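You operate a simulated robot arm through the tools that you are given. There is no shell and no other tool.

You run a simulated two-armed robot. Do the job below in one go: nothing can be reset, and whatever is moved stays where it is left.

Task
Pick up the empty film tube with one hand, pass it to the other hand and put it on the top of the lift plate.

Only the result counts: the job must be done as asked and must still hold three seconds after the hand-in. Knocking over, shifting, dropping, spilling or breaking anything else fails it.

Robot
Two 7-joint arms with two-finger parallel grippers on one trunk, on a base that moves. Base frame: it is fixed to the floor where the robot stands at the start and does not move with it; the origin is under the middle of the robot, x ahead of it, y to its left, z up. Units: mm, degrees, N and s.
The left shoulder is at the start at [70, 130, 1137], the right one opposite. With the tool pointing down near the work surface each hand reaches from about 220 to 520 mm from the robot's upright axis, wherever it stands, measured 20 degrees to its own side. Places, roughly: empty film tube [750, 2750, 1000]; top of the lift plate [-1600, 5000, 1000]. Payload 1.57 kg a hand.
Tool frame (each hand has its own): the origin (TCP) lies between the finger pads and is the grasp point; the fingertips stand 30 mm ahead of it; z points along the fingers, y is the line along which they close. The gripper opens to 80 mm. The fingers are 17 mm wide and 12 mm thick; the gripper's body (40 by 82 mm) begins 80 mm behind the TCP.
Orientation is told as [roll, pitch, yaw] about the base's x, y, z axes, in that order, counted from this pose: with the fingers straight down and closing along the base's y, the tool's x points along the base's -x, its y along +y and its z along -z.

Tools
- The arms move only by the tool step_arm. It takes "left_series", "right_series" or both (then of equal length, played together; a hand with none holds still); each is a list of rows, each a list of 7 numbers: the shift along the tool's x, y, z in units of 25 mm (1.0 is 25 mm), then the turn, a rotation vector about the tool's x, y, z in units of 8 degrees (1.0 is 8 degrees), then the closure, from 0 (fully open) to 1 (shut). In form: [[dx, dy, dz, rx, ry, rz, hand], ...]. A call has 1 to 20 rows; each row shifts and turns the commanded pose from where the row before left it, along the tool's axes as they then stand. A call with a number of a shift or a turn outside -1 to 1 is refused whole. Each row takes 0.2 s and may step no farther than 50 mm and 8.6 degrees from the row before; otherwise, or with a gripper value out of range, the whole call is refused. A pose out of reach is approached as far as the arm can. The call stops where the force on the tool passes 40 N (or 10 N more than at its start, if that is more) or the arm is blocked; 0.2 s more then pass. Each finger travels about 108 mm/s and halts on what it meets, pressing with about 36 N; the grip force reading is that of the motor and also rises with nothing between the fingers. The clock runs only during rows and for 0.2 s after the last one: add rows that do not move to give the fingers time. The reply holds the time, the measured pose of the TCP, the force on the tool along the base axes, the opening and the grip force, in the units named above and with some noise, with the torque about the TCP (base axes, N m) and any sound that the robot's microphone picked up.
- Cameras (640 x 400 px; columns grow to the right, rows downward): "scene" is now at [136.2, -3.9, 1362.9]; the picture's right is [-0.05, -1.00, 0.00], its down [-0.61, 0.03, -0.79] and it looks along [0.79, -0.04, -0.61] (base axes); focal length 255 px, centre (320, 200). "left" rides on the left gripper at [72, 7, -122] in its tool frame; the picture's right is [-0.09, 1.00, 0.00], its down [-0.84, -0.08, -0.54] and it looks along [-0.54, -0.05, 0.84] (tool axes); focal length 238 px, centre (320, 200). "right" rides on the right gripper at [72, -7, -122] in its tool frame; the picture's right is [0.09, 1.00, 0.00], its down [-0.84, 0.08, -0.54] and it looks along [-0.54, 0.05, 0.84] (tool axes); focal length 238 px, centre (320, 200).
- get_image(camera): a new picture of that camera. The clock stands still meanwhile.
- raise_lower(by): slides the trunk up (or, below 0, down) by that many mm; the arms and the scene camera ride with it, the base frame stays. It gives what a move gives, with no picture.
- base_move(legs): drives the robot by 1 to 6 legs, each [ahead, left, turn to the left] in mm, mm and degrees, along the robot's own axes; the way and the turn of a leg run together, so that a leg with both is an arc; at most 1500 mm and 180 degrees a leg. The arms and the cameras ride along, it lands a little off, and it stops where it bumps. It gives what a move gives.
- aim_head(pan, tilt): turns the head with the scene camera to pan (to the left, within 86 degrees either way) and tilt (down, from -29 to 69), counted from straight ahead of the robot. It gives what a move gives.
- point_at(camera, pixels): for up to 12 pixels [column, row] of the newest picture of that camera ("zoom" is the newest enlarged one), the place [x, y, z] in the base frame of the surface seen there, good to about 2 mm. The clock stands still meanwhile.
- zoom(camera, box): a new picture of the part [left, top, right, bottom] of that camera's present view, enlarged. The clock stands still meanwhile.
- sign_off(): hands the job in; it is judged then, once.

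Unless the task says otherwise, let go and move clear before handing in.

The tools are called by a JSON object that holds its "name" and its "arguments". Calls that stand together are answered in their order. step_arm: Moves the arms, as the interface text tells. Its arguments: {"type":"object","properties":{"left_series":{"type":"array"},"right_series":{"type":"array"}},"required":[]} The other tools are called the same way: raise_lower (by) moves the trunk up or down; base_move (legs) drives the base; aim_head (pan, tilt) turns the head that bears the scene camera; get_image (camera) takes a picture; point_at (camera, pixels) gives the place of the surface under pixels of a picture; zoom (camera, box) takes an enlarged picture of a part of a camera's view; sign_off () hands the job in.

At the start:

```text
time: 0.0
left_position: [399.1, 170.2, 1052.4]
left_orientation: [0.0, 0.1, 0.2]
left_contact_force: [-0.2, 0.4, -0.9]
left_wrist_torque: [-0.02, 0.03, -0.02]
left_width: 80.1
left_grip_force: 0.0
right_position: [402.5, -209.7, 1135.8]
right_orientation: [0.0, 0.0, -0.1]
right_contact_force: [0.3, -1.2, -0.5]
right_wrist_torque: [0.02, 0.0, 0.0]
right_width: 80.0
right_grip_force: 0.0
trunk travel left (down, up): [-775.0, 165.0]
robot x, y, heading: [-0.4, -0.7, -0.2]
head pan, tilt (commanded): [-3.0, 37.5]
```

scene: 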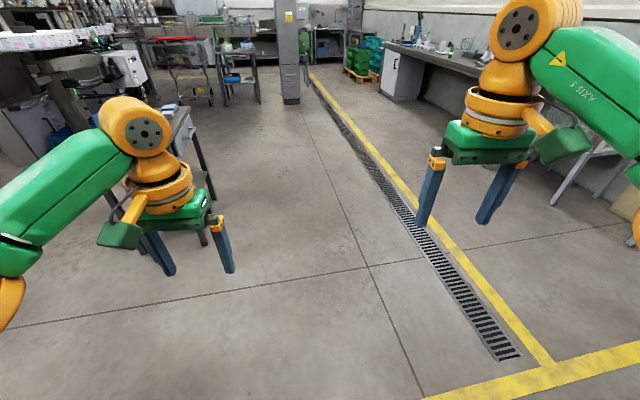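
right: 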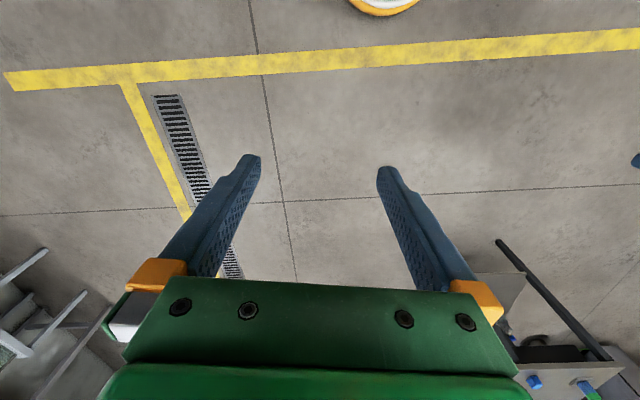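
left: 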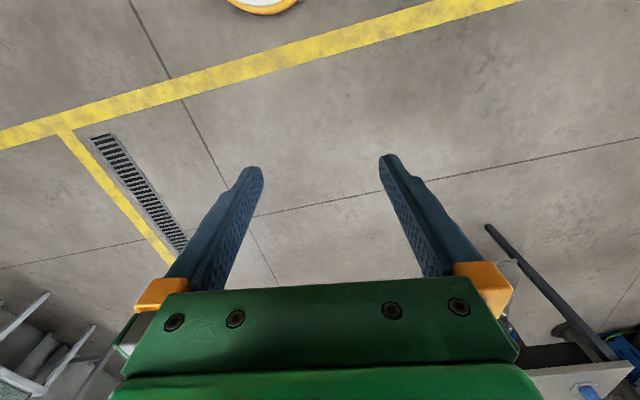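

The opening picture shows a floor drain ahead and benches to the left (around pixel 60,60); the tube and the lift plate are off to the left. I will turn the head left to survey the scene.

{"name": "aim_head", "arguments": {"pan": 70, "tilt": 15}}

{"name": "get_image", "arguments": {"camera": "scene"}}

```text
time: 1.4
left_position: [399.6, 169.9, 1052.8]
left_orientation: [0.1, 0.1, 0.1]
left_contact_force: [-0.9, -0.1, 0.0]
left_wrist_torque: [0.01, -0.01, 0.01]
left_width: 79.8
left_grip_force: 0.1
right_position: [402.8, -212.5, 1136.2]
right_orientation: [-0.1, 0.0, -0.1]
right_contact_force: [0.0, 0.5, 0.0]
right_wrist_torque: [0.03, -0.01, -0.03]
right_width: 79.7
right_grip_force: 0.1
trunk travel left (down, up): [-775.0, 165.0]
robot x, y, heading: [0.2, 1.7, -0.1]
head pan, tilt (commanded): [70.0, 15.0]
```

```text
taken
```

scene: 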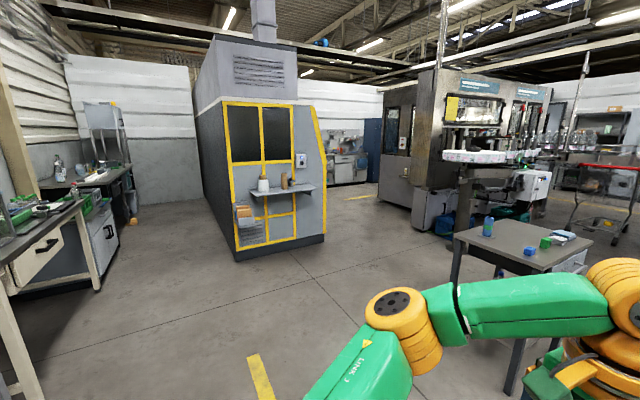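

The view shows a grey table at right (pixels 455-590, 220-270) with small items, and a cabinet with a shelf (280,190). I'll locate these surfaces and zoom for detail.

{"name": "point_at", "arguments": {"camera": "scene", "pixels": [[488, 225], [530, 251], [545, 242], [510, 245], [280, 192], [263, 184], [285, 180], [480, 155], [463, 200], [100, 180], [45, 210], [562, 236]]}}

{"name": "zoom", "arguments": {"camera": "scene", "box": [430, 130, 630, 290]}}

```text
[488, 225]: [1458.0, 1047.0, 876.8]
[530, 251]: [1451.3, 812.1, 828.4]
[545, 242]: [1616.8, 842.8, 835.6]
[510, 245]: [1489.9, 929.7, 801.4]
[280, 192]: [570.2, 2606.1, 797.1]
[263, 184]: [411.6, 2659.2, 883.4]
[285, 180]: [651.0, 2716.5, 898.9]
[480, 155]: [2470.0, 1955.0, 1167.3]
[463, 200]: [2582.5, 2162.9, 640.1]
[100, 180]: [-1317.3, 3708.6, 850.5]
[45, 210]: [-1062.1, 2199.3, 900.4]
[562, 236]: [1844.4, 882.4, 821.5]
```

```text
2.50 times, centred on (530, 210) of scene
```

zoom: 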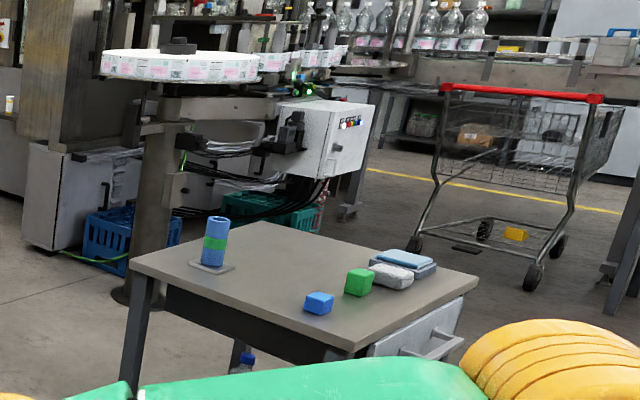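

The cabinet's shelf lies near [570, 2606, 797], with a white item at (263,184) and a brown one at (285,180). I'll zoom in there and toward the left benches.

{"name": "zoom", "arguments": {"camera": "scene", "box": [220, 130, 340, 260]}}

{"name": "zoom", "arguments": {"camera": "scene", "box": [0, 80, 160, 240]}}

```text
3.08 times, centred on (280, 195) of scene
```

zoom: 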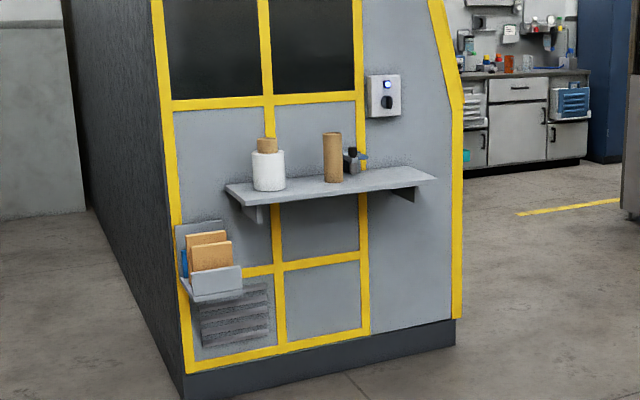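

```text
2.50 times, centred on (80, 160) of scene
```

zoom: 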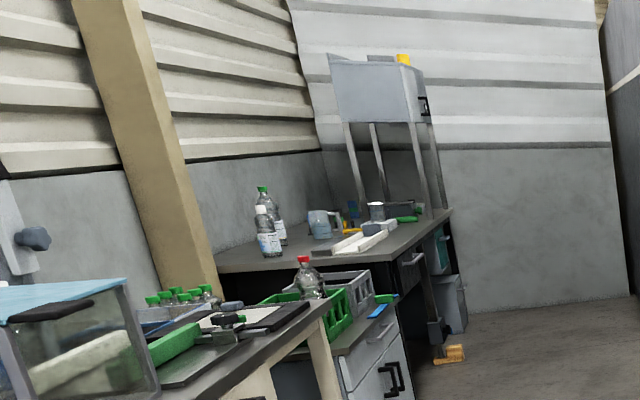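

The brown standing tube (zoom pixel 333,157) is the empty film tube, beside a white film roll on the shelf. I'll measure the shelf and tube geometry.

{"name": "zoom", "arguments": {"camera": "scene", "box": [240, 150, 320, 210]}}

{"name": "point_at", "arguments": {"camera": "zoom", "pixels": [[250, 325], [480, 300], [130, 340], [600, 275], [368, 200], [368, 300], [410, 230], [550, 220], [180, 230], [540, 60], [230, 80], [530, 240]]}}

```text
6.67 times, centred on (280, 180) of scene
```

zoom: 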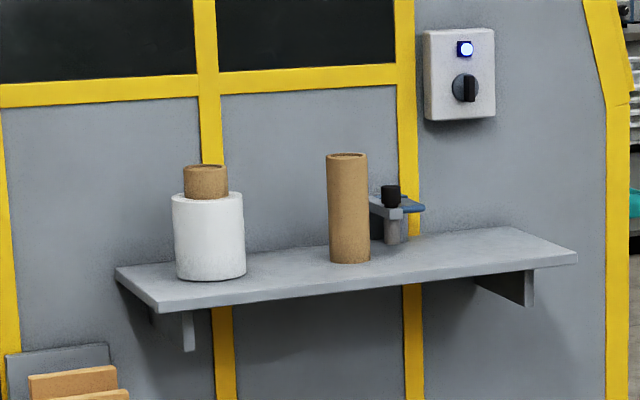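

```text
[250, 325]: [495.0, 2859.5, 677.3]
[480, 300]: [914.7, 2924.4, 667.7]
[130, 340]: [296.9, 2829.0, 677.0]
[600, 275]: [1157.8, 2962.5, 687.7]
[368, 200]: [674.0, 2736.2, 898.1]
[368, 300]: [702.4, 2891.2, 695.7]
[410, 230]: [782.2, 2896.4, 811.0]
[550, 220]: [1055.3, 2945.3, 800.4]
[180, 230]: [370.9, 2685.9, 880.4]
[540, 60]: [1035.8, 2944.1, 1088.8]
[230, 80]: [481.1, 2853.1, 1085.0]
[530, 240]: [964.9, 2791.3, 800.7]
```

The tube is about 66 mm wide and 180 mm tall with its front at [674, 2736, 898], on the shelf at z≈800; a clamp sits close behind it at right. Now I look for the lift plate toward [-1600, 5000].

{"name": "aim_head", "arguments": {"pan": 86, "tilt": 8}}

{"name": "get_image", "arguments": {"camera": "scene"}}

{"name": "zoom", "arguments": {"camera": "scene", "box": [130, 100, 290, 240]}}

```text
time: 2.2
left_position: [398.1, 171.5, 1053.0]
left_orientation: [0.0, 0.1, 0.1]
left_contact_force: [0.5, 0.3, 0.4]
left_wrist_torque: [0.03, 0.0, -0.02]
left_width: 79.9
left_grip_force: 0.0
right_position: [402.7, -210.6, 1135.9]
right_orientation: [0.1, 0.0, -0.1]
right_contact_force: [0.7, 0.0, 0.3]
right_wrist_torque: [0.02, -0.01, -0.04]
right_width: 80.2
right_grip_force: 0.0
trunk travel left (down, up): [-775.0, 165.0]
robot x, y, heading: [-2.0, 1.1, -0.1]
head pan, tilt (commanded): [85.9, 8.0]
```

```text
taken
```

scene: 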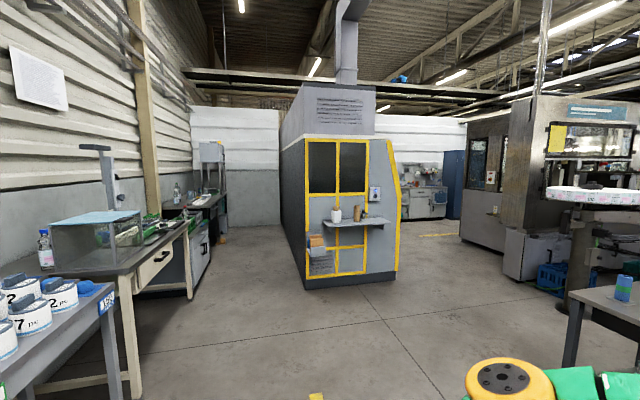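

```text
2.86 times, centred on (210, 170) of scene
```

zoom: 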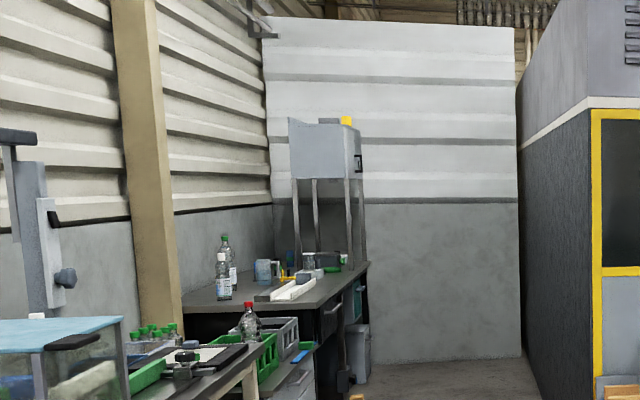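

{"name": "point_at", "arguments": {"camera": "zoom", "pixels": [[320, 150], [330, 123], [346, 120], [440, 250], [340, 275], [365, 262], [510, 350], [360, 160], [220, 275], [280, 290], [180, 350], [600, 300]]}}

```text
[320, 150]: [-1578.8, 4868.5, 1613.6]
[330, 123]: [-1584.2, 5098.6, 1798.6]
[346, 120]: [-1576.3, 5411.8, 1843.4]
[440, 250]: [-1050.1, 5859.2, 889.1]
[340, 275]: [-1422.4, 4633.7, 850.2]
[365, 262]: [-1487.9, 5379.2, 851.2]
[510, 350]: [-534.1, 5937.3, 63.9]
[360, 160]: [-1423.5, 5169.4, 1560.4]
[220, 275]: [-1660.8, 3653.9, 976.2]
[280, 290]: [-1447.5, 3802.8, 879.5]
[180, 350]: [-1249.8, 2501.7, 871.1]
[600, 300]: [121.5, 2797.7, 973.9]
```

The bench at the far left (z≈850) carries a stand with a box near [-1580, 4870, 1614]; the lift plate should be beneath it. I'll zoom strongly there.

{"name": "zoom", "arguments": {"camera": "scene", "box": [190, 135, 230, 205]}}

{"name": "zoom", "arguments": {"camera": "scene", "box": [190, 180, 230, 205]}}

```text
5.71 times, centred on (210, 170) of scene
```

zoom: 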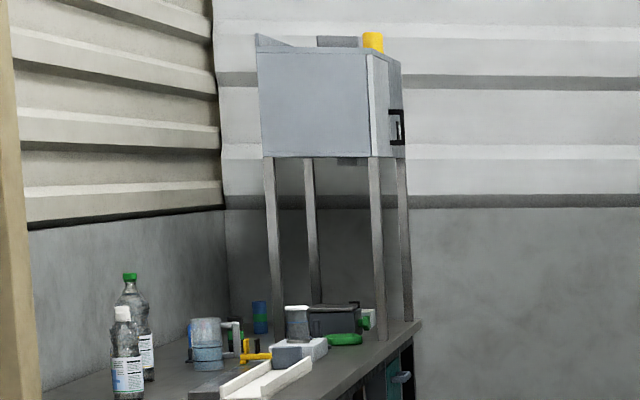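

```text
16.00 times, centred on (210, 192) of scene
```

zoom: 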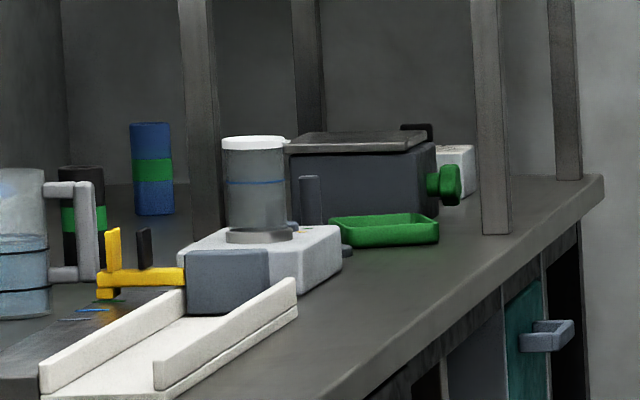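

A dark bellows box with a flat grey top (zoom 360,140), a green knob (445,183) and a green tray in front looks like the lift. I'll get its coordinates.

{"name": "point_at", "arguments": {"camera": "zoom", "pixels": [[360, 143], [320, 150], [410, 143], [360, 180], [445, 183], [495, 150], [567, 120], [200, 100], [310, 60], [385, 228], [560, 195], [420, 127]]}}

{"name": "zoom", "arguments": {"camera": "scene", "box": [195, 140, 225, 160]}}

```text
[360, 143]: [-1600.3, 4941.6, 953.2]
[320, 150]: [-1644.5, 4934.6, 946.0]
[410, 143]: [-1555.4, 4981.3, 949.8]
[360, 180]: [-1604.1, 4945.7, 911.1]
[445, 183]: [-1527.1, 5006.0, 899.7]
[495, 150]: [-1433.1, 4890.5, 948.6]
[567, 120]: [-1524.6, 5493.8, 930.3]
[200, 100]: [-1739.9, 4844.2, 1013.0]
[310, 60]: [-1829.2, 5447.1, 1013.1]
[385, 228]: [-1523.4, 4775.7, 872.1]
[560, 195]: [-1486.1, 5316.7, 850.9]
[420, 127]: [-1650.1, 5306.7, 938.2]
```

```text
16.00 times, centred on (210, 150) of scene
```

zoom: 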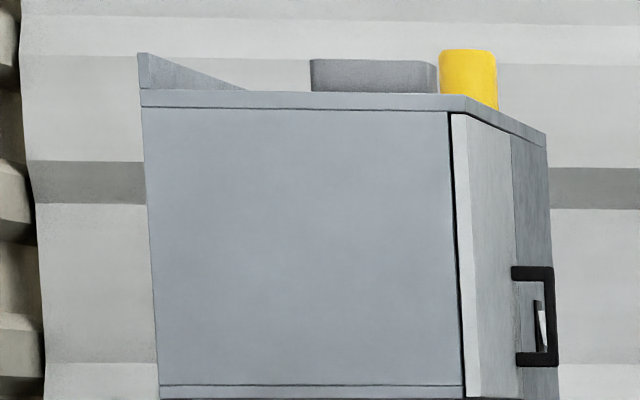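

The lift plate top is at z≈950 around [-1600, 4980], beneath an overhead box and between posts whose front line runs along direction ≈98.7°, so the furniture is rotated about 8.8°. Before driving I check clearances of the left table and the floor area.

{"name": "point_at", "arguments": {"camera": "scene", "pixels": [[110, 290], [60, 340], [130, 265], [190, 220], [130, 395], [100, 380], [316, 396], [350, 280], [330, 340], [305, 282], [395, 275], [240, 250]]}}

{"name": "aim_head", "arguments": {"pan": -60, "tilt": 25}}

{"name": "get_image", "arguments": {"camera": "scene"}}

```text
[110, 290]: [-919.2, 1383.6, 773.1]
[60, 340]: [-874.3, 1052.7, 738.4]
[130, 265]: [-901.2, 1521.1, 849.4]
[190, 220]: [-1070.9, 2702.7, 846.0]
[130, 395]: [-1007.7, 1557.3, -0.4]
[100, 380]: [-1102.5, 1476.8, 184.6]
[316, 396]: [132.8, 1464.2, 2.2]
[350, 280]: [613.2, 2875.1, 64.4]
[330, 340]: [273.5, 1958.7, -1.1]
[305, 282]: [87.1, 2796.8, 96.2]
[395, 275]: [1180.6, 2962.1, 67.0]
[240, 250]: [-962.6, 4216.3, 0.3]
```

```text
time: 4.5
left_position: [398.9, 170.0, 1053.2]
left_orientation: [0.0, 0.1, 0.1]
left_contact_force: [0.5, -0.3, 0.1]
left_wrist_torque: [0.0, -0.03, 0.01]
left_width: 79.9
left_grip_force: 0.0
right_position: [403.8, -210.0, 1136.6]
right_orientation: [0.1, 0.1, 0.0]
right_contact_force: [-0.5, 0.1, 0.8]
right_wrist_torque: [0.0, 0.01, 0.01]
right_width: 80.0
right_grip_force: 0.1
trunk travel left (down, up): [-775.0, 165.0]
robot x, y, heading: [-0.1, 0.0, -0.1]
head pan, tilt (commanded): [-60.0, 25.0]
```

```text
taken
```

scene: 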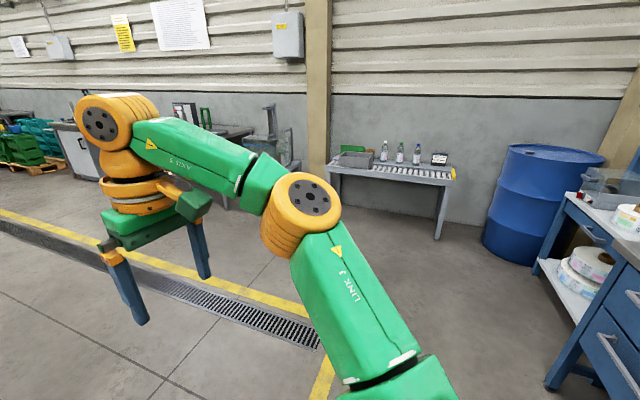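

The right side shows only a blue table well back, so turning left is clear. I'll check my own base footprint by looking straight down.

{"name": "aim_head", "arguments": {"pan": 0, "tilt": 69}}

{"name": "get_image", "arguments": {"camera": "scene"}}

```text
time: 5.8
left_position: [398.7, 170.6, 1054.0]
left_orientation: [0.0, 0.0, 0.1]
left_contact_force: [0.1, 1.0, 0.0]
left_wrist_torque: [0.04, -0.02, -0.03]
left_width: 80.1
left_grip_force: 0.0
right_position: [403.8, -209.5, 1136.4]
right_orientation: [-0.1, 0.1, -0.1]
right_contact_force: [-0.4, 0.1, -0.2]
right_wrist_torque: [0.01, -0.03, 0.01]
right_width: 80.1
right_grip_force: 0.0
trunk travel left (down, up): [-775.0, 165.0]
robot x, y, heading: [-2.0, 2.4, -0.3]
head pan, tilt (commanded): [0.0, 68.8]
```

```text
taken
```

scene: 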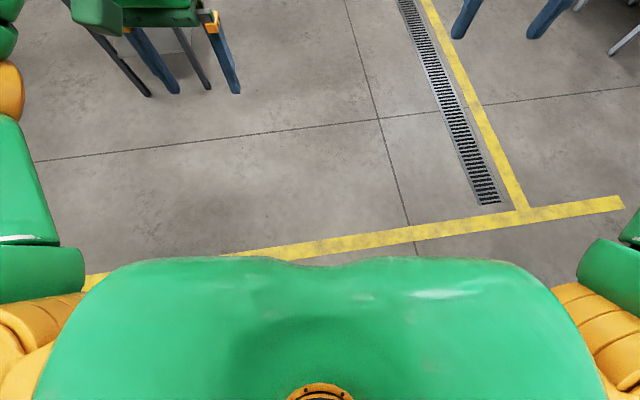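

The view shows my chest (rows 260-400) hiding the base. I'll measure the chest's forward extent and the floor visible beyond it.

{"name": "point_at", "arguments": {"camera": "scene", "pixels": [[300, 270], [230, 262], [420, 262], [320, 330], [60, 250], [40, 200], [310, 255], [600, 260]]}}

{"name": "get_image", "arguments": {"camera": "right"}}

```text
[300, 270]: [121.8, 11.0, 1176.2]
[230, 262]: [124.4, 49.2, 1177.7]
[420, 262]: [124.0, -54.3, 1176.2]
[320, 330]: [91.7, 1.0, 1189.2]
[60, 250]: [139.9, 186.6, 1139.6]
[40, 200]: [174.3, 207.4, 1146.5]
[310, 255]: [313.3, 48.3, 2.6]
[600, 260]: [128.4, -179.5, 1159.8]
```

```text
taken
```

right: 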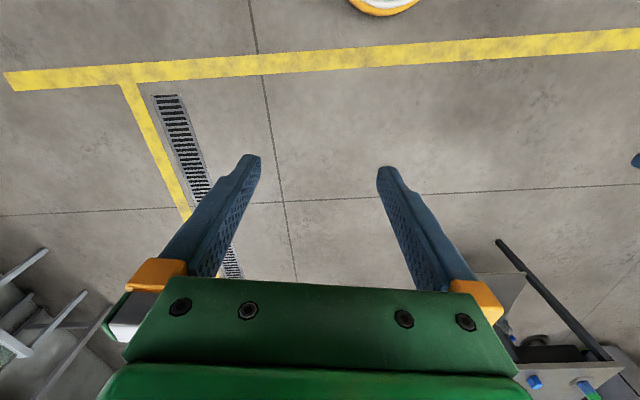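

In the right-hand picture the base rim appears at (385,8) (white with a yellow edge). I'll measure it.

{"name": "point_at", "arguments": {"camera": "right", "pixels": [[385, 3], [384, 11], [385, 25], [360, 3]]}}

{"name": "get_image", "arguments": {"camera": "left"}}

```text
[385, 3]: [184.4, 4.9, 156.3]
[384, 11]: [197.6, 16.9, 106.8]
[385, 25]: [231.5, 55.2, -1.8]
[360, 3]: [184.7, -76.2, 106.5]
```

```text
taken
```

left: 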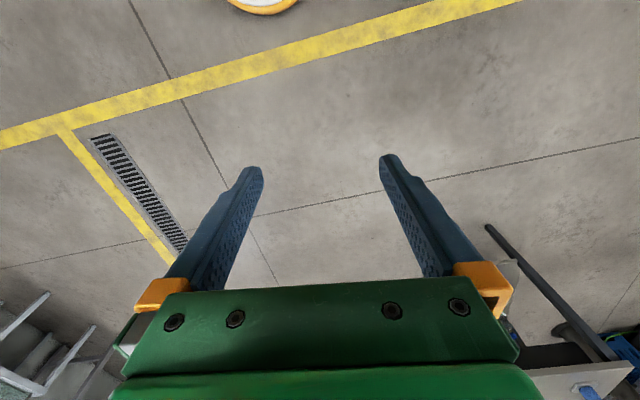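

The base is round, about 200 mm in radius, and the way to the shelf is open floor. I'll turn to face the cabinet (heading ≈98.8°) and drive diagonally to a viewing spot about 900 mm short of the tube.

{"name": "base_move", "arguments": {"legs": [[0, 0, 98.9], [866, -624, 0], [866, -624, 0]]}}

{"name": "aim_head", "arguments": {"pan": 0, "tilt": 25}}

{"name": "get_image", "arguments": {"camera": "scene"}}

```text
time: 20.6
left_position: [655.1, 2280.1, 1053.9]
left_orientation: [0.0, 0.1, 101.0]
left_contact_force: [-1.0, -0.1, 0.4]
left_wrist_torque: [-0.01, 0.02, 0.02]
left_width: 79.8
left_grip_force: 0.0
right_position: [1029.1, 2356.2, 1135.7]
right_orientation: [-0.1, -0.1, 100.9]
right_contact_force: [0.6, 0.2, 0.1]
right_wrist_torque: [0.04, 0.01, 0.0]
right_width: 80.2
right_grip_force: 0.1
trunk travel left (down, up): [-775.0, 165.0]
robot x, y, heading: [898.4, 1925.6, 100.8]
head pan, tilt (commanded): [0.0, 68.8]
```

```text
time: 21.7
left_position: [655.2, 2280.1, 1053.4]
left_orientation: [0.0, 0.1, 101.0]
left_contact_force: [-0.4, 0.2, 0.0]
left_wrist_torque: [0.05, 0.0, 0.02]
left_width: 80.1
left_grip_force: 0.0
right_position: [1028.7, 2356.4, 1135.5]
right_orientation: [0.0, -0.1, 100.9]
right_contact_force: [-0.5, 0.3, -0.2]
right_wrist_torque: [-0.01, -0.01, -0.01]
right_width: 80.0
right_grip_force: 0.0
trunk travel left (down, up): [-775.0, 165.0]
robot x, y, heading: [899.0, 1921.1, 100.7]
head pan, tilt (commanded): [0.0, 25.0]
```

```text
taken
```

scene: 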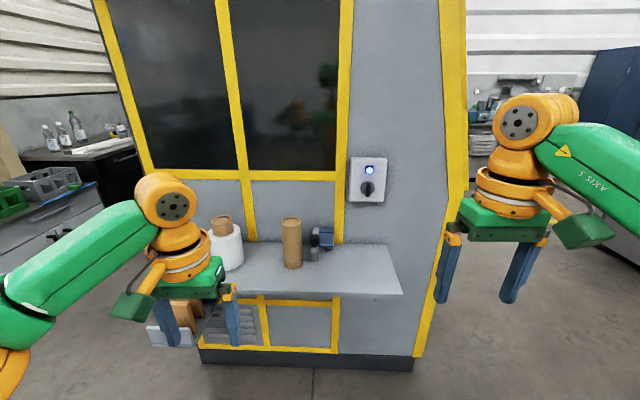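

The tube stands at (292,243) with a small clamp at (322,240) behind it to the right. I'll zoom in and measure.

{"name": "zoom", "arguments": {"camera": "scene", "box": [200, 200, 410, 310]}}

{"name": "point_at", "arguments": {"camera": "zoom", "pixels": [[282, 100], [282, 140], [282, 190], [260, 140], [303, 140], [282, 58], [348, 150], [360, 95], [385, 120], [340, 170], [400, 200], [500, 260]]}}

```text
3.05 times, centred on (305, 255) of scene
```

zoom: 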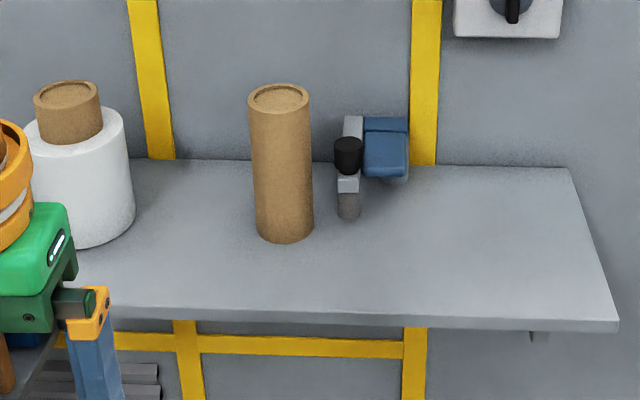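

```text
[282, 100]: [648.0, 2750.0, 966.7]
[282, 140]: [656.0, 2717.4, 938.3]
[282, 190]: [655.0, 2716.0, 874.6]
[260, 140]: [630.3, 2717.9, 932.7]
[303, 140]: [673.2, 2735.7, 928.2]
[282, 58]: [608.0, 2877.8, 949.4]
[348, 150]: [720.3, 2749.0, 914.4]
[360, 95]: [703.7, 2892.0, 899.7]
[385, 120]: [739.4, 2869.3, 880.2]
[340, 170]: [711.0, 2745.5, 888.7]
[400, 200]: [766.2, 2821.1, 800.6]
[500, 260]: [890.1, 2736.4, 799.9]
```

Tube centre is about [647, 2748] with its top near z≈970; the clamp post is about 72 mm to its right. I'll check the left arm's outline (pixels 20-170, 200-340) and the roll's height and shelf edge before driving closer.

{"name": "point_at", "arguments": {"camera": "scene", "pixels": [[20, 290], [60, 270], [120, 225], [10, 340], [160, 190], [221, 220], [228, 245], [300, 288], [388, 293], [292, 219], [312, 229], [370, 180]]}}

{"name": "zoom", "arguments": {"camera": "scene", "box": [265, 205, 345, 275]}}

```text
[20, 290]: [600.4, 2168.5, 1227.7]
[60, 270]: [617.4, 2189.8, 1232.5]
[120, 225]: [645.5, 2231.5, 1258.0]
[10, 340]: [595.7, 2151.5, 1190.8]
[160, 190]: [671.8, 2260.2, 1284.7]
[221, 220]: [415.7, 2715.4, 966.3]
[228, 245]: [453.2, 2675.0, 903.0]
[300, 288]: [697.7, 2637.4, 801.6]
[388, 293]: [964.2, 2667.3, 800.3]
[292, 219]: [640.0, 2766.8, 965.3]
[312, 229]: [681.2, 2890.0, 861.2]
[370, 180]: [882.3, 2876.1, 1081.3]
```

```text
5.71 times, centred on (305, 240) of scene
```

zoom: 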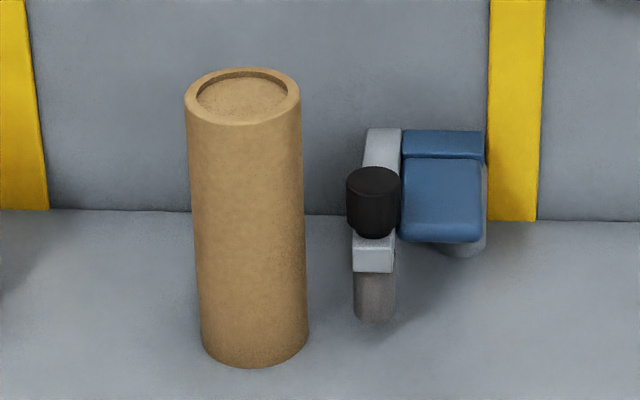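

The arm links are above z≈1190, well clear of the roll (top 966). I'll refine the tube's rim and the clamp knob with the enlarged picture.

{"name": "point_at", "arguments": {"camera": "zoom", "pixels": [[240, 122], [240, 74], [193, 95], [294, 95], [244, 100], [255, 355], [245, 200], [372, 178], [373, 230], [376, 310], [355, 200], [440, 200]]}}

```text
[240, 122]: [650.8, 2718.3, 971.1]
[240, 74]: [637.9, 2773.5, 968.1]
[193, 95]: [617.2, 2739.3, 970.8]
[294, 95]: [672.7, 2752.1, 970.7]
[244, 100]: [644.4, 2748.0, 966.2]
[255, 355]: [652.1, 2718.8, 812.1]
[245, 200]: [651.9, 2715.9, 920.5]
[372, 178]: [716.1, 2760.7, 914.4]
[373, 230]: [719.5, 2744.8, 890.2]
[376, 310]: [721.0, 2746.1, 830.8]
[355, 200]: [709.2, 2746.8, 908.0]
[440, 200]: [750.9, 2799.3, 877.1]
```

Tube: centre ≈[645, 2746], diameter ≈60 mm, top z≈971; the knob's top is at z≈914. I'll square up to the shelf and drive so the tube lies about under the left hand, whose fingertips (z≈1023) clear the tube top.

{"name": "base_move", "arguments": {"legs": [[0, 0, -1.9], [430, -45, 0]]}}

{"name": "aim_head", "arguments": {"pan": 15, "tilt": 40}}

{"name": "get_image", "arguments": {"camera": "scene"}}

{"name": "get_image", "arguments": {"camera": "left"}}

```text
time: 24.7
left_position: [639.4, 2706.7, 1054.2]
left_orientation: [-0.1, 0.0, 99.8]
left_contact_force: [0.1, -0.2, -0.5]
left_wrist_torque: [-0.02, -0.02, -0.02]
left_width: 80.1
left_grip_force: 0.1
right_position: [1014.7, 2774.9, 1136.2]
right_orientation: [0.0, -0.1, 99.7]
right_contact_force: [0.4, 0.2, -0.5]
right_wrist_torque: [0.02, 0.0, -0.02]
right_width: 80.2
right_grip_force: 0.0
trunk travel left (down, up): [-775.0, 165.0]
robot x, y, heading: [874.2, 2341.8, 99.4]
head pan, tilt (commanded): [0.0, 25.0]
```

```text
time: 25.4
left_position: [639.5, 2708.7, 1053.2]
left_orientation: [0.0, 0.1, 99.7]
left_contact_force: [-0.3, 0.3, 0.1]
left_wrist_torque: [0.0, -0.03, -0.01]
left_width: 80.1
left_grip_force: 0.0
right_position: [1014.0, 2776.7, 1135.6]
right_orientation: [0.1, 0.0, 99.7]
right_contact_force: [0.2, -0.1, 1.1]
right_wrist_torque: [-0.02, -0.02, 0.02]
right_width: 80.1
right_grip_force: 0.0
trunk travel left (down, up): [-775.0, 165.0]
robot x, y, heading: [875.3, 2345.8, 99.5]
head pan, tilt (commanded): [15.0, 40.0]
```

```text
taken
```

scene: 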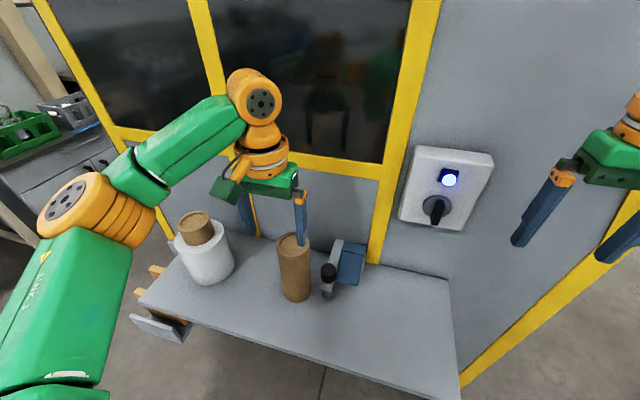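

```text
taken
```

left: 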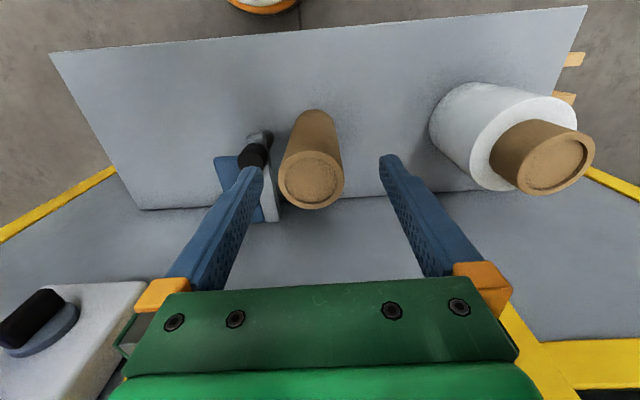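

The left-hand camera shows the tube top at (312,180) and the clamp knob at (254,155) to its (robot) right. I'll measure the tube rim from this close view.

{"name": "point_at", "arguments": {"camera": "left", "pixels": [[311, 154], [312, 206], [280, 180], [342, 180], [312, 180], [254, 152], [263, 140], [240, 175], [530, 160], [264, 195]]}}

{"name": "zoom", "arguments": {"camera": "left", "box": [210, 90, 400, 220]}}

```text
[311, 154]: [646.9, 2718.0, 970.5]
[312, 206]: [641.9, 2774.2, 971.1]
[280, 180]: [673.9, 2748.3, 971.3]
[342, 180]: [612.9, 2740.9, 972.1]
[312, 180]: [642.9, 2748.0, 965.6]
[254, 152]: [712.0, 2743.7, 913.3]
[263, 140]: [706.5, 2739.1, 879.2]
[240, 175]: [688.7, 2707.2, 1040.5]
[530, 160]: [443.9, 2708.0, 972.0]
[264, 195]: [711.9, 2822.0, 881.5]
```

```text
3.08 times, centred on (305, 155) of left
```

zoom: 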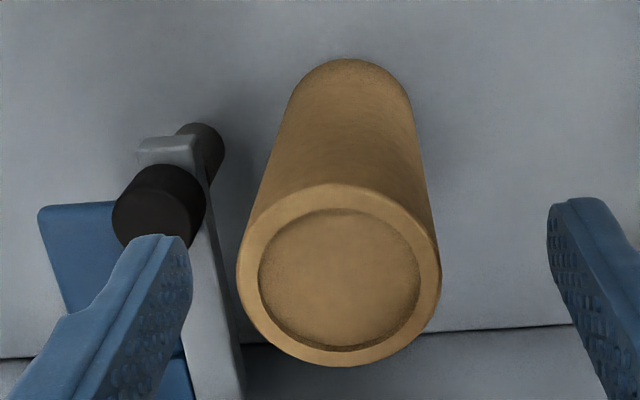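

The close view gives the tube centre ≈[643.7, 2745.5], diameter ≈61 mm, top z 971. I'll shift the left hand over it and yaw 45° so the fingers straddle it right-front/left-back, away from the clamp.

{"name": "step_arm", "arguments": {"left_series": [[-0.71, -0.206, 0, 0, 0, 0, 0], [-0.71, -0.206, 0, 0, 0, 0, 0], [0, 0, 0, 0, 0, 0.9375, 0], [0, 0, 0, 0, 0, 0.9375, 0], [0, 0, 0, 0, 0, 0.9375, 0], [0, 0, 0, 0, 0, 0.9375, 0], [0, 0, 0, 0, 0, 0.9375, 0], [0, 0, 0, 0, 0, 0.9375, 0], [0, 0, 0, 0, 0, 0, 0]]}}

{"name": "get_image", "arguments": {"camera": "left"}}

{"name": "get_image", "arguments": {"camera": "scene"}}

```text
time: 27.4
left_position: [641.5, 2745.3, 1051.5]
left_orientation: [-0.1, 0.1, 54.7]
left_contact_force: [-0.1, -0.5, 0.7]
left_wrist_torque: [0.0, -0.01, 0.01]
left_width: 80.0
left_grip_force: 0.2
right_position: [1014.0, 2775.8, 1136.0]
right_orientation: [0.0, -0.1, 99.6]
right_contact_force: [-0.1, 0.0, -1.2]
right_wrist_torque: [-0.03, 0.0, -0.01]
right_width: 80.0
right_grip_force: 0.0
trunk travel left (down, up): [-775.0, 165.0]
robot x, y, heading: [875.8, 2346.7, 99.7]
head pan, tilt (commanded): [15.0, 40.0]
```

```text
taken
```

left: 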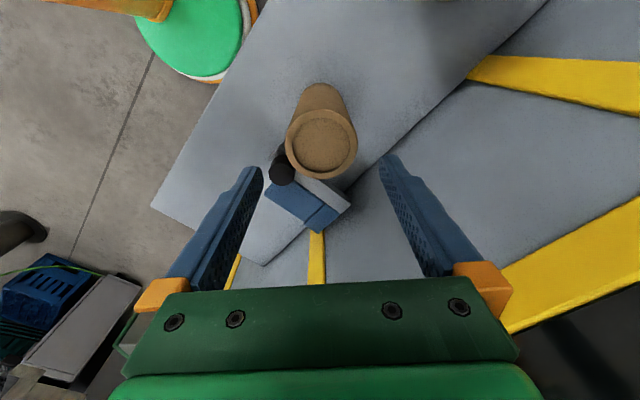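

```text
taken
```

scene: 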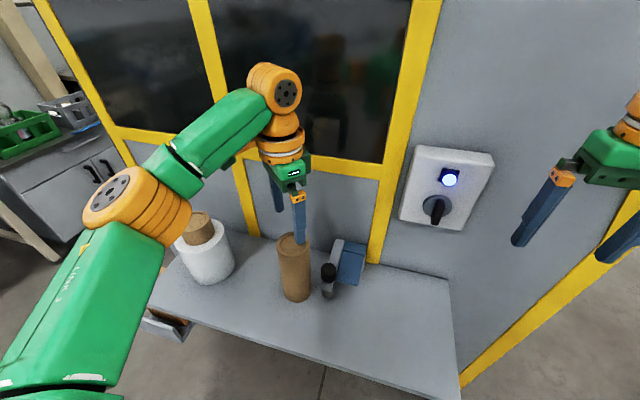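

The hand is now above the tube (rim circle around (321,144) in the left picture). I'll verify the rim centre from this pose.

{"name": "point_at", "arguments": {"camera": "left", "pixels": [[321, 112], [322, 176], [288, 144], [354, 142], [290, 163], [280, 170]]}}

```text
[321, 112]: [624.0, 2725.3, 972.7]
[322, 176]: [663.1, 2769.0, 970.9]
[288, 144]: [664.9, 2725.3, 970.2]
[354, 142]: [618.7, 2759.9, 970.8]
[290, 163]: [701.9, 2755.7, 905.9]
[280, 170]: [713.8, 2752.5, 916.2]
```

Rim centre ≈[642.7, 2744.9] versus TCP [641.5, 2745.3] – aligned. I'll descend 114 mm so the pads sit about 35 mm below the tube top.

{"name": "step_arm", "arguments": {"left_series": [[0, 0, 0.763, 0, 0, 0, 0], [0, 0, 0.763, 0, 0, 0, 0], [0, 0, 0.763, 0, 0, 0, 0], [0, 0, 0.763, 0, 0, 0, 0], [0, 0, 0.763, 0, 0, 0, 0], [0, 0, 0.763, 0, 0, 0, 0], [0, 0, 0, 0, 0, 0, 0]]}}

{"name": "get_image", "arguments": {"camera": "left"}}

{"name": "zoom", "arguments": {"camera": "scene", "box": [220, 150, 400, 310]}}

```text
time: 29.1
left_position: [641.5, 2743.8, 938.3]
left_orientation: [-0.1, 0.1, 54.7]
left_contact_force: [0.6, 0.6, 0.1]
left_wrist_torque: [0.0, 0.0, 0.01]
left_width: 80.1
left_grip_force: 0.1
right_position: [1015.0, 2776.7, 1136.1]
right_orientation: [-0.1, -0.1, 99.6]
right_contact_force: [0.4, 0.1, 0.4]
right_wrist_torque: [-0.01, -0.02, 0.02]
right_width: 80.3
right_grip_force: 0.0
trunk travel left (down, up): [-775.0, 165.0]
robot x, y, heading: [876.2, 2343.0, 99.9]
head pan, tilt (commanded): [15.0, 40.0]
```

```text
taken
```

left: 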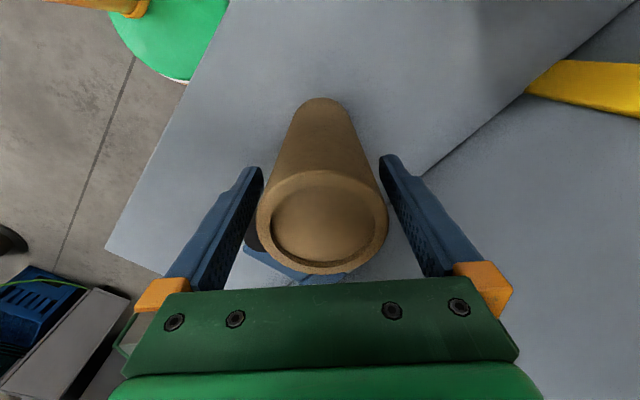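

```text
2.50 times, centred on (310, 230) of scene
```

zoom: 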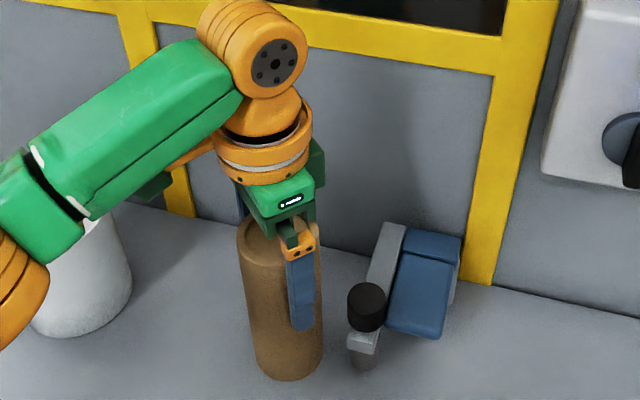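

The fingers straddle the tube cleanly in the left picture (tube between columns 255 and 388) with no contact forces. I'll close the left hand.

{"name": "step_arm", "arguments": {"left_series": [[0, 0, 0, 0, 0, 0, 0.15], [0, 0, 0, 0, 0, 0, 0.3], [0, 0, 0, 0, 0, 0, 0.6], [0, 0, 0, 0, 0, 0, 1], [0, 0, 0, 0, 0, 0, 1], [0, 0, 0, 0, 0, 0, 1]]}}

{"name": "get_image", "arguments": {"camera": "left"}}

```text
time: 30.4
left_position: [641.9, 2745.0, 937.7]
left_orientation: [-0.1, 0.2, 54.7]
left_contact_force: [-0.8, 0.8, -0.1]
left_wrist_torque: [0.1, 0.12, 0.01]
left_width: 64.7
left_grip_force: 36.2
right_position: [1014.4, 2777.0, 1135.9]
right_orientation: [0.0, -0.2, 99.7]
right_contact_force: [0.5, 0.2, -0.4]
right_wrist_torque: [0.02, 0.02, 0.0]
right_width: 80.1
right_grip_force: 0.1
trunk travel left (down, up): [-775.0, 165.0]
robot x, y, heading: [876.2, 2339.9, 100.0]
head pan, tilt (commanded): [15.0, 40.0]
```

```text
taken
```

left: 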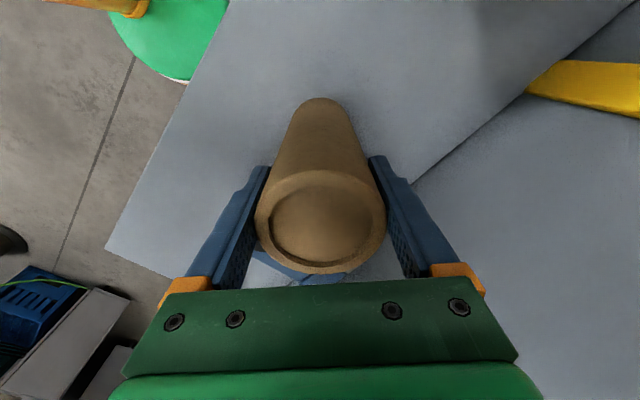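

Grip holds at 64.7 mm with 36 N. I'll lift the tube straight up by about 150 mm.

{"name": "step_arm", "arguments": {"left_series": [[0, 0, -0.4, 0, 0, 0, 1], [0, 0, -0.8, 0, 0, 0, 1], [0, 0, -0.8, 0, 0, 0, 1], [0, 0, -0.8, 0, 0, 0, 1], [0, 0, -0.8, 0, 0, 0, 1], [0, 0, -0.8, 0, 0, 0, 1], [0, 0, -0.8, 0, 0, 0, 1], [0, 0, -0.8, 0, 0, 0, 1], [0, 0, 0, 0, 0, 0, 1]]}}

{"name": "get_image", "arguments": {"camera": "scene"}}

```text
time: 32.5
left_position: [642.6, 2746.5, 1088.4]
left_orientation: [-0.2, 0.1, 54.9]
left_contact_force: [-0.9, 0.1, -1.5]
left_wrist_torque: [0.01, 0.01, 0.01]
left_width: 64.8
left_grip_force: 36.1
right_position: [1014.7, 2776.7, 1136.4]
right_orientation: [-0.1, 0.0, 99.6]
right_contact_force: [-0.9, -0.4, 0.4]
right_wrist_torque: [-0.03, -0.04, -0.01]
right_width: 80.0
right_grip_force: 0.1
trunk travel left (down, up): [-775.0, 165.0]
robot x, y, heading: [876.8, 2346.5, 99.7]
head pan, tilt (commanded): [15.0, 40.0]
```

```text
taken
```

scene: 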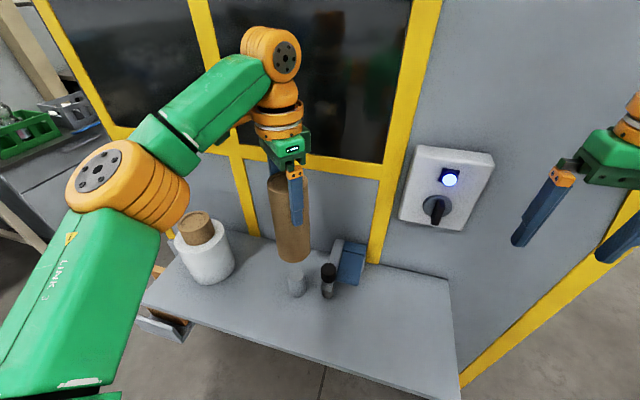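

The tube is lifted, weighing little, but something pale remains at (297,283) where it stood. I'll zoom in on it.

{"name": "zoom", "arguments": {"camera": "scene", "box": [255, 170, 355, 310]}}

{"name": "get_image", "arguments": {"camera": "left"}}

```text
2.86 times, centred on (305, 240) of scene
```

zoom: 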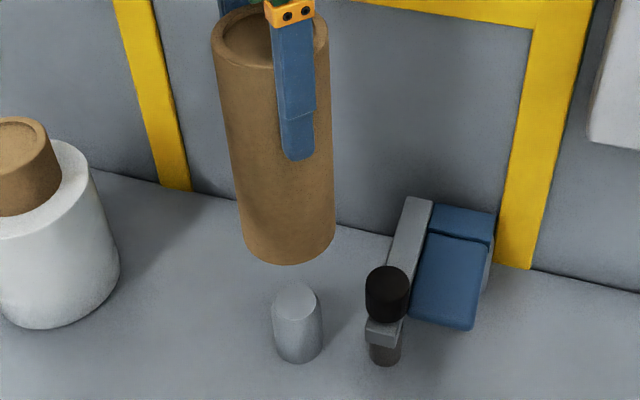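

```text
taken
```

left: 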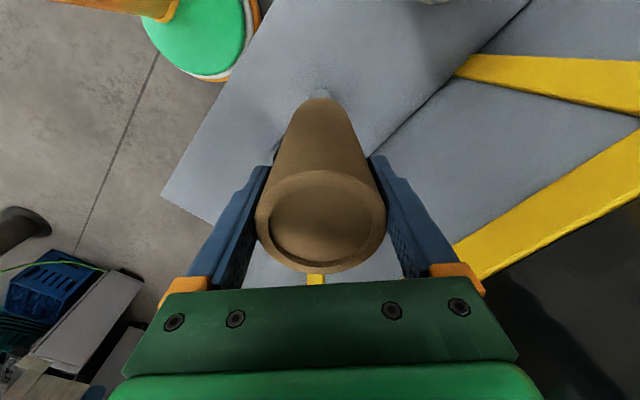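

A fixed shelf peg (zoom 297,322) was inside the tube, and the tube is now clear above it and the clamp. I'll back the robot straight away from the shelf into free space for the handover.

{"name": "base_move", "arguments": {"legs": [[-450, 0, 0]]}}

{"name": "aim_head", "arguments": {"pan": 0, "tilt": 35}}

{"name": "get_image", "arguments": {"camera": "scene"}}

```text
time: 35.1
left_position: [719.4, 2308.6, 1088.0]
left_orientation: [-0.1, 0.1, 54.2]
left_contact_force: [0.8, 1.0, -1.3]
left_wrist_torque: [-0.01, -0.05, 0.0]
left_width: 64.8
left_grip_force: 35.7
right_position: [1091.5, 2336.4, 1134.5]
right_orientation: [0.0, 0.1, 99.1]
right_contact_force: [-0.6, -0.5, -0.3]
right_wrist_torque: [-0.02, 0.0, -0.02]
right_width: 80.1
right_grip_force: 0.2
trunk travel left (down, up): [-775.0, 165.0]
robot x, y, heading: [949.0, 1900.8, 98.7]
head pan, tilt (commanded): [15.0, 40.0]
```

```text
time: 35.9
left_position: [719.1, 2306.6, 1090.8]
left_orientation: [-0.1, 0.1, 54.1]
left_contact_force: [0.4, 0.5, -1.5]
left_wrist_torque: [0.01, -0.02, 0.0]
left_width: 64.9
left_grip_force: 35.8
right_position: [1090.1, 2335.8, 1135.3]
right_orientation: [0.0, -0.1, 99.1]
right_contact_force: [-0.8, 0.5, 1.2]
right_wrist_torque: [0.02, 0.01, -0.01]
right_width: 80.2
right_grip_force: 0.0
trunk travel left (down, up): [-775.0, 165.0]
robot x, y, heading: [946.8, 1904.5, 99.1]
head pan, tilt (commanded): [0.0, 35.0]
```

```text
taken
```

scene: 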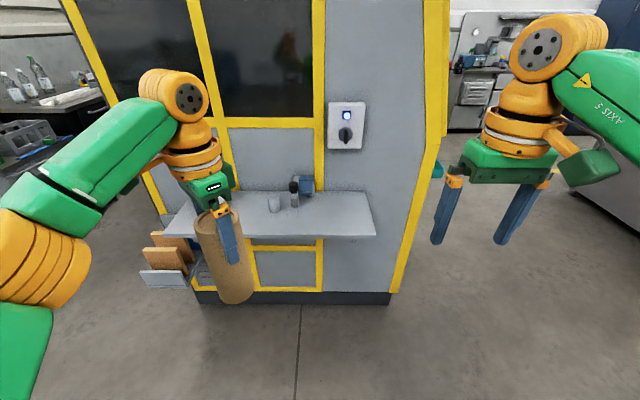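

The robot is clear with the tube upright in the left hand. I'll bring the left hand toward the centre line (about 450 ahead, 20 left) and yaw it so its fingers lie across the right hand's approach.

{"name": "step_arm", "arguments": {"left_series": [[-0.738, -0.592, 0, 0, 0, 0, 1], [-0.738, -0.592, 0, 0, 0, 0, 1], [-0.738, -0.592, 0, 0, 0, 0, 1], [-0.738, -0.592, 0, 0, 0, 0, 1], [-0.738, -0.592, 0, 0, 0, 0, 1], [-0.738, -0.592, 0, 0, 0, 0, 1], [0, 0, 0, 0, 0, -0.98, 1], [0, 0, 0, 0, 0, -0.98, 1], [0, 0, 0, 0, 0, -0.98, 1], [0, 0, 0, 0, 0, -0.98, 1], [0, 0, 0, 0, 0, -0.98, 1], [0, 0, 0, 0, 0, -0.98, 1], [0, 0, 0, 0, 0, -0.98, 1], [0, 0, 0, 0, 0, 0, 1]]}}

{"name": "get_image", "arguments": {"camera": "scene"}}

```text
time: 38.9
left_position: [842.1, 2326.5, 1083.0]
left_orientation: [0.0, 0.1, 109.1]
left_contact_force: [0.3, -0.2, -0.9]
left_wrist_torque: [0.04, -0.01, -0.02]
left_width: 65.0
left_grip_force: 36.5
left hand out of reach, approached as far as the arm can: row 5, 6
right_position: [1091.7, 2334.7, 1135.5]
right_orientation: [0.0, 0.0, 99.0]
right_contact_force: [0.0, -0.4, 0.1]
right_wrist_torque: [0.02, -0.01, -0.02]
right_width: 80.0
right_grip_force: 0.0
trunk travel left (down, up): [-775.0, 165.0]
robot x, y, heading: [947.9, 1904.5, 99.2]
head pan, tilt (commanded): [0.0, 35.0]
```

```text
taken
```

scene: 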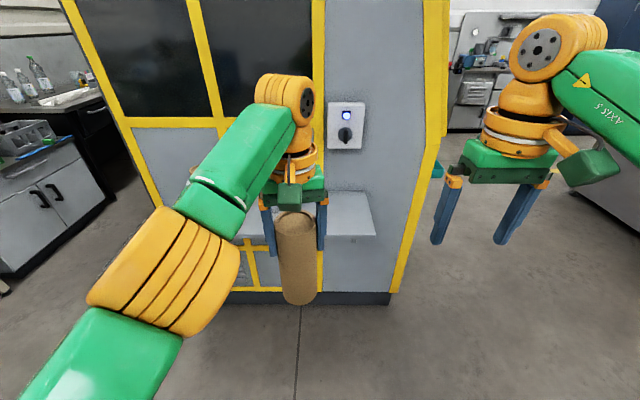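

The left hand (≈434 ahead, 37 left of the robot's axis, z 1083) is at its reach limit but steady, holding the tube upright. I'll now orient the right hand: yaw 60° to the left, then pitch it up so it points ~37° below horizontal.

{"name": "step_arm", "arguments": {"right_series": [[0, 0, 0, 0, 0, -0.9375, 0], [0, 0, 0, 0, 0, -0.9375, 0], [0, 0, 0, 0, 0, -0.9375, 0], [0, 0, 0, 0, 0, -0.9375, 0], [0, 0, 0, 0, 0, -0.9375, 0], [0, 0, 0, 0, 0, -0.9375, 0], [0, 0, 0, 0, 0, -0.9375, 0], [0, 0, 0, 0, 0, -0.9375, 0], [0, 0, 0, 0, -0.9375, 0, 0], [0, 0, 0, 0, -0.9375, 0, 0], [0, 0, 0, 0, -0.9375, 0, 0], [0, 0, 0, 0, -0.9375, 0, 0], [0, 0, 0, 0, -0.9375, 0, 0], [0, 0, 0, 0, -0.9375, 0, 0], [0, 0, 0, 0, -0.9375, 0, 0], [0, 0, 0, 0, 0, 0, 0]]}}

{"name": "get_image", "arguments": {"camera": "scene"}}

{"name": "get_image", "arguments": {"camera": "right"}}

```text
time: 42.3
left_position: [842.9, 2326.7, 1083.4]
left_orientation: [0.0, 0.1, 109.1]
left_contact_force: [0.1, 0.8, -1.6]
left_wrist_torque: [-0.03, -0.03, -0.01]
left_width: 64.6
left_grip_force: 35.9
right_position: [1041.7, 2226.0, 1102.6]
right_orientation: [0.0, -52.6, 159.0]
right_contact_force: [0.1, -0.3, 0.8]
right_wrist_torque: [0.01, -0.02, 0.0]
right_width: 80.1
right_grip_force: 0.0
right hand out of reach, approached as far as the arm can: row 3, 4, 5, 6, 7, 8, 13, 14, 15
trunk travel left (down, up): [-775.0, 165.0]
robot x, y, heading: [948.2, 1906.8, 99.1]
head pan, tilt (commanded): [0.0, 35.0]
```

```text
taken
```

scene: 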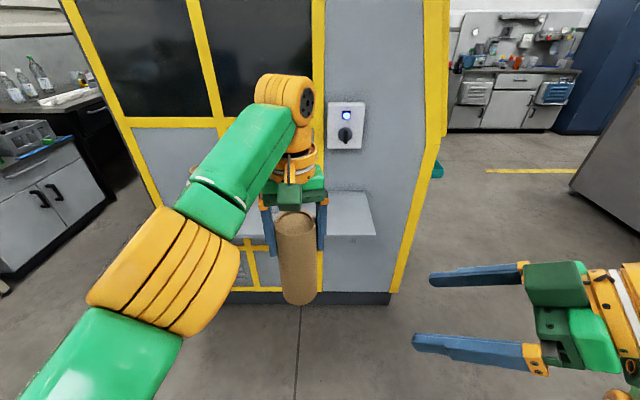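

```text
taken
```

right: 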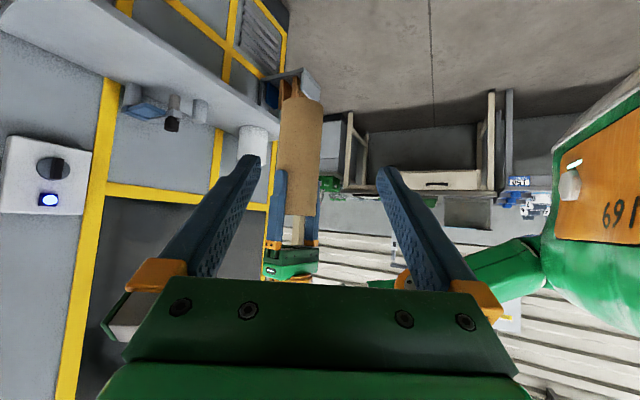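

The right hand holds the desired orientation [0, −52.6, 159] but its position was pulled in to about 300 ahead, 143 right. I'll move it down in small steps and see how it follows.

{"name": "step_arm", "arguments": {"right_series": [[0.7935, 0, 0.609, 0, 0, 0, 0], [0.7935, 0, 0.609, 0, 0, 0, 0], [0.7935, 0, 0.609, 0, 0, 0, 0], [0, 0, 0, 0, 0, 0, 0]]}}

```text
time: 43.3
left_position: [842.0, 2326.6, 1084.7]
left_orientation: [-0.1, 0.1, 109.1]
left_contact_force: [-0.3, -0.6, -1.3]
left_wrist_torque: [0.02, -0.01, -0.01]
left_width: 64.6
left_grip_force: 36.1
right_position: [1028.0, 2208.6, 1070.8]
right_orientation: [0.2, -52.6, 158.9]
right_contact_force: [0.5, 0.2, 0.1]
right_wrist_torque: [0.01, 0.02, -0.03]
right_width: 80.0
right_grip_force: 0.1
right hand out of reach, approached as far as the arm can: row 1, 2, 3
trunk travel left (down, up): [-775.0, 165.0]
robot x, y, heading: [948.7, 1900.8, 99.1]
head pan, tilt (commanded): [0.0, 35.0]
```

The right hand only partly followed (now ≈288 ahead, 127 right, z 1071): its wrist is too far to the right for this pointing direction. I'll shift it left 100 mm toward the natural region, still about 100 mm clear of the tube.

{"name": "step_arm", "arguments": {"right_series": [[-0.527, 0.5, 0.687, 0, 0, 0, 0], [-0.527, 0.5, 0.687, 0, 0, 0, 0], [-0.527, 0.5, 0.687, 0, 0, 0, 0], [-0.527, 0.5, 0.687, 0, 0, 0, 0], [0, 0, 0, 0, 0, 0, 0]]}}

{"name": "get_image", "arguments": {"camera": "scene"}}

```text
time: 44.5
left_position: [842.8, 2326.4, 1083.5]
left_orientation: [0.0, 0.1, 109.1]
left_contact_force: [-0.3, -0.8, -1.1]
left_wrist_torque: [0.01, 0.01, 0.01]
left_width: 65.0
left_grip_force: 36.2
right_position: [931.1, 2215.5, 1081.8]
right_orientation: [0.2, -52.5, 159.1]
right_contact_force: [0.0, -0.2, 0.2]
right_wrist_torque: [-0.03, -0.04, 0.0]
right_width: 80.1
right_grip_force: 0.0
right hand out of reach, approached as far as the arm can: row 1, 2, 3
trunk travel left (down, up): [-775.0, 165.0]
robot x, y, heading: [948.0, 1901.6, 99.1]
head pan, tilt (commanded): [0.0, 35.0]
```

```text
taken
```

scene: 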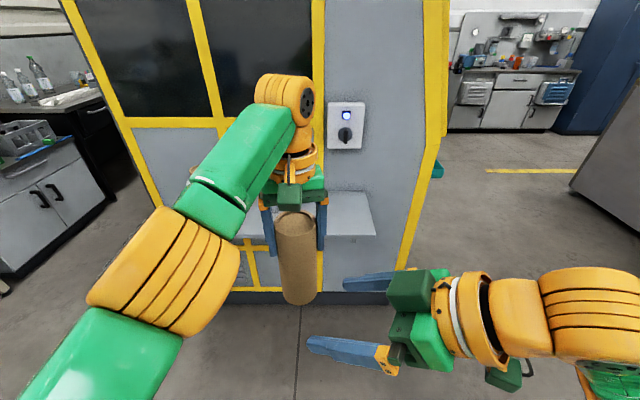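

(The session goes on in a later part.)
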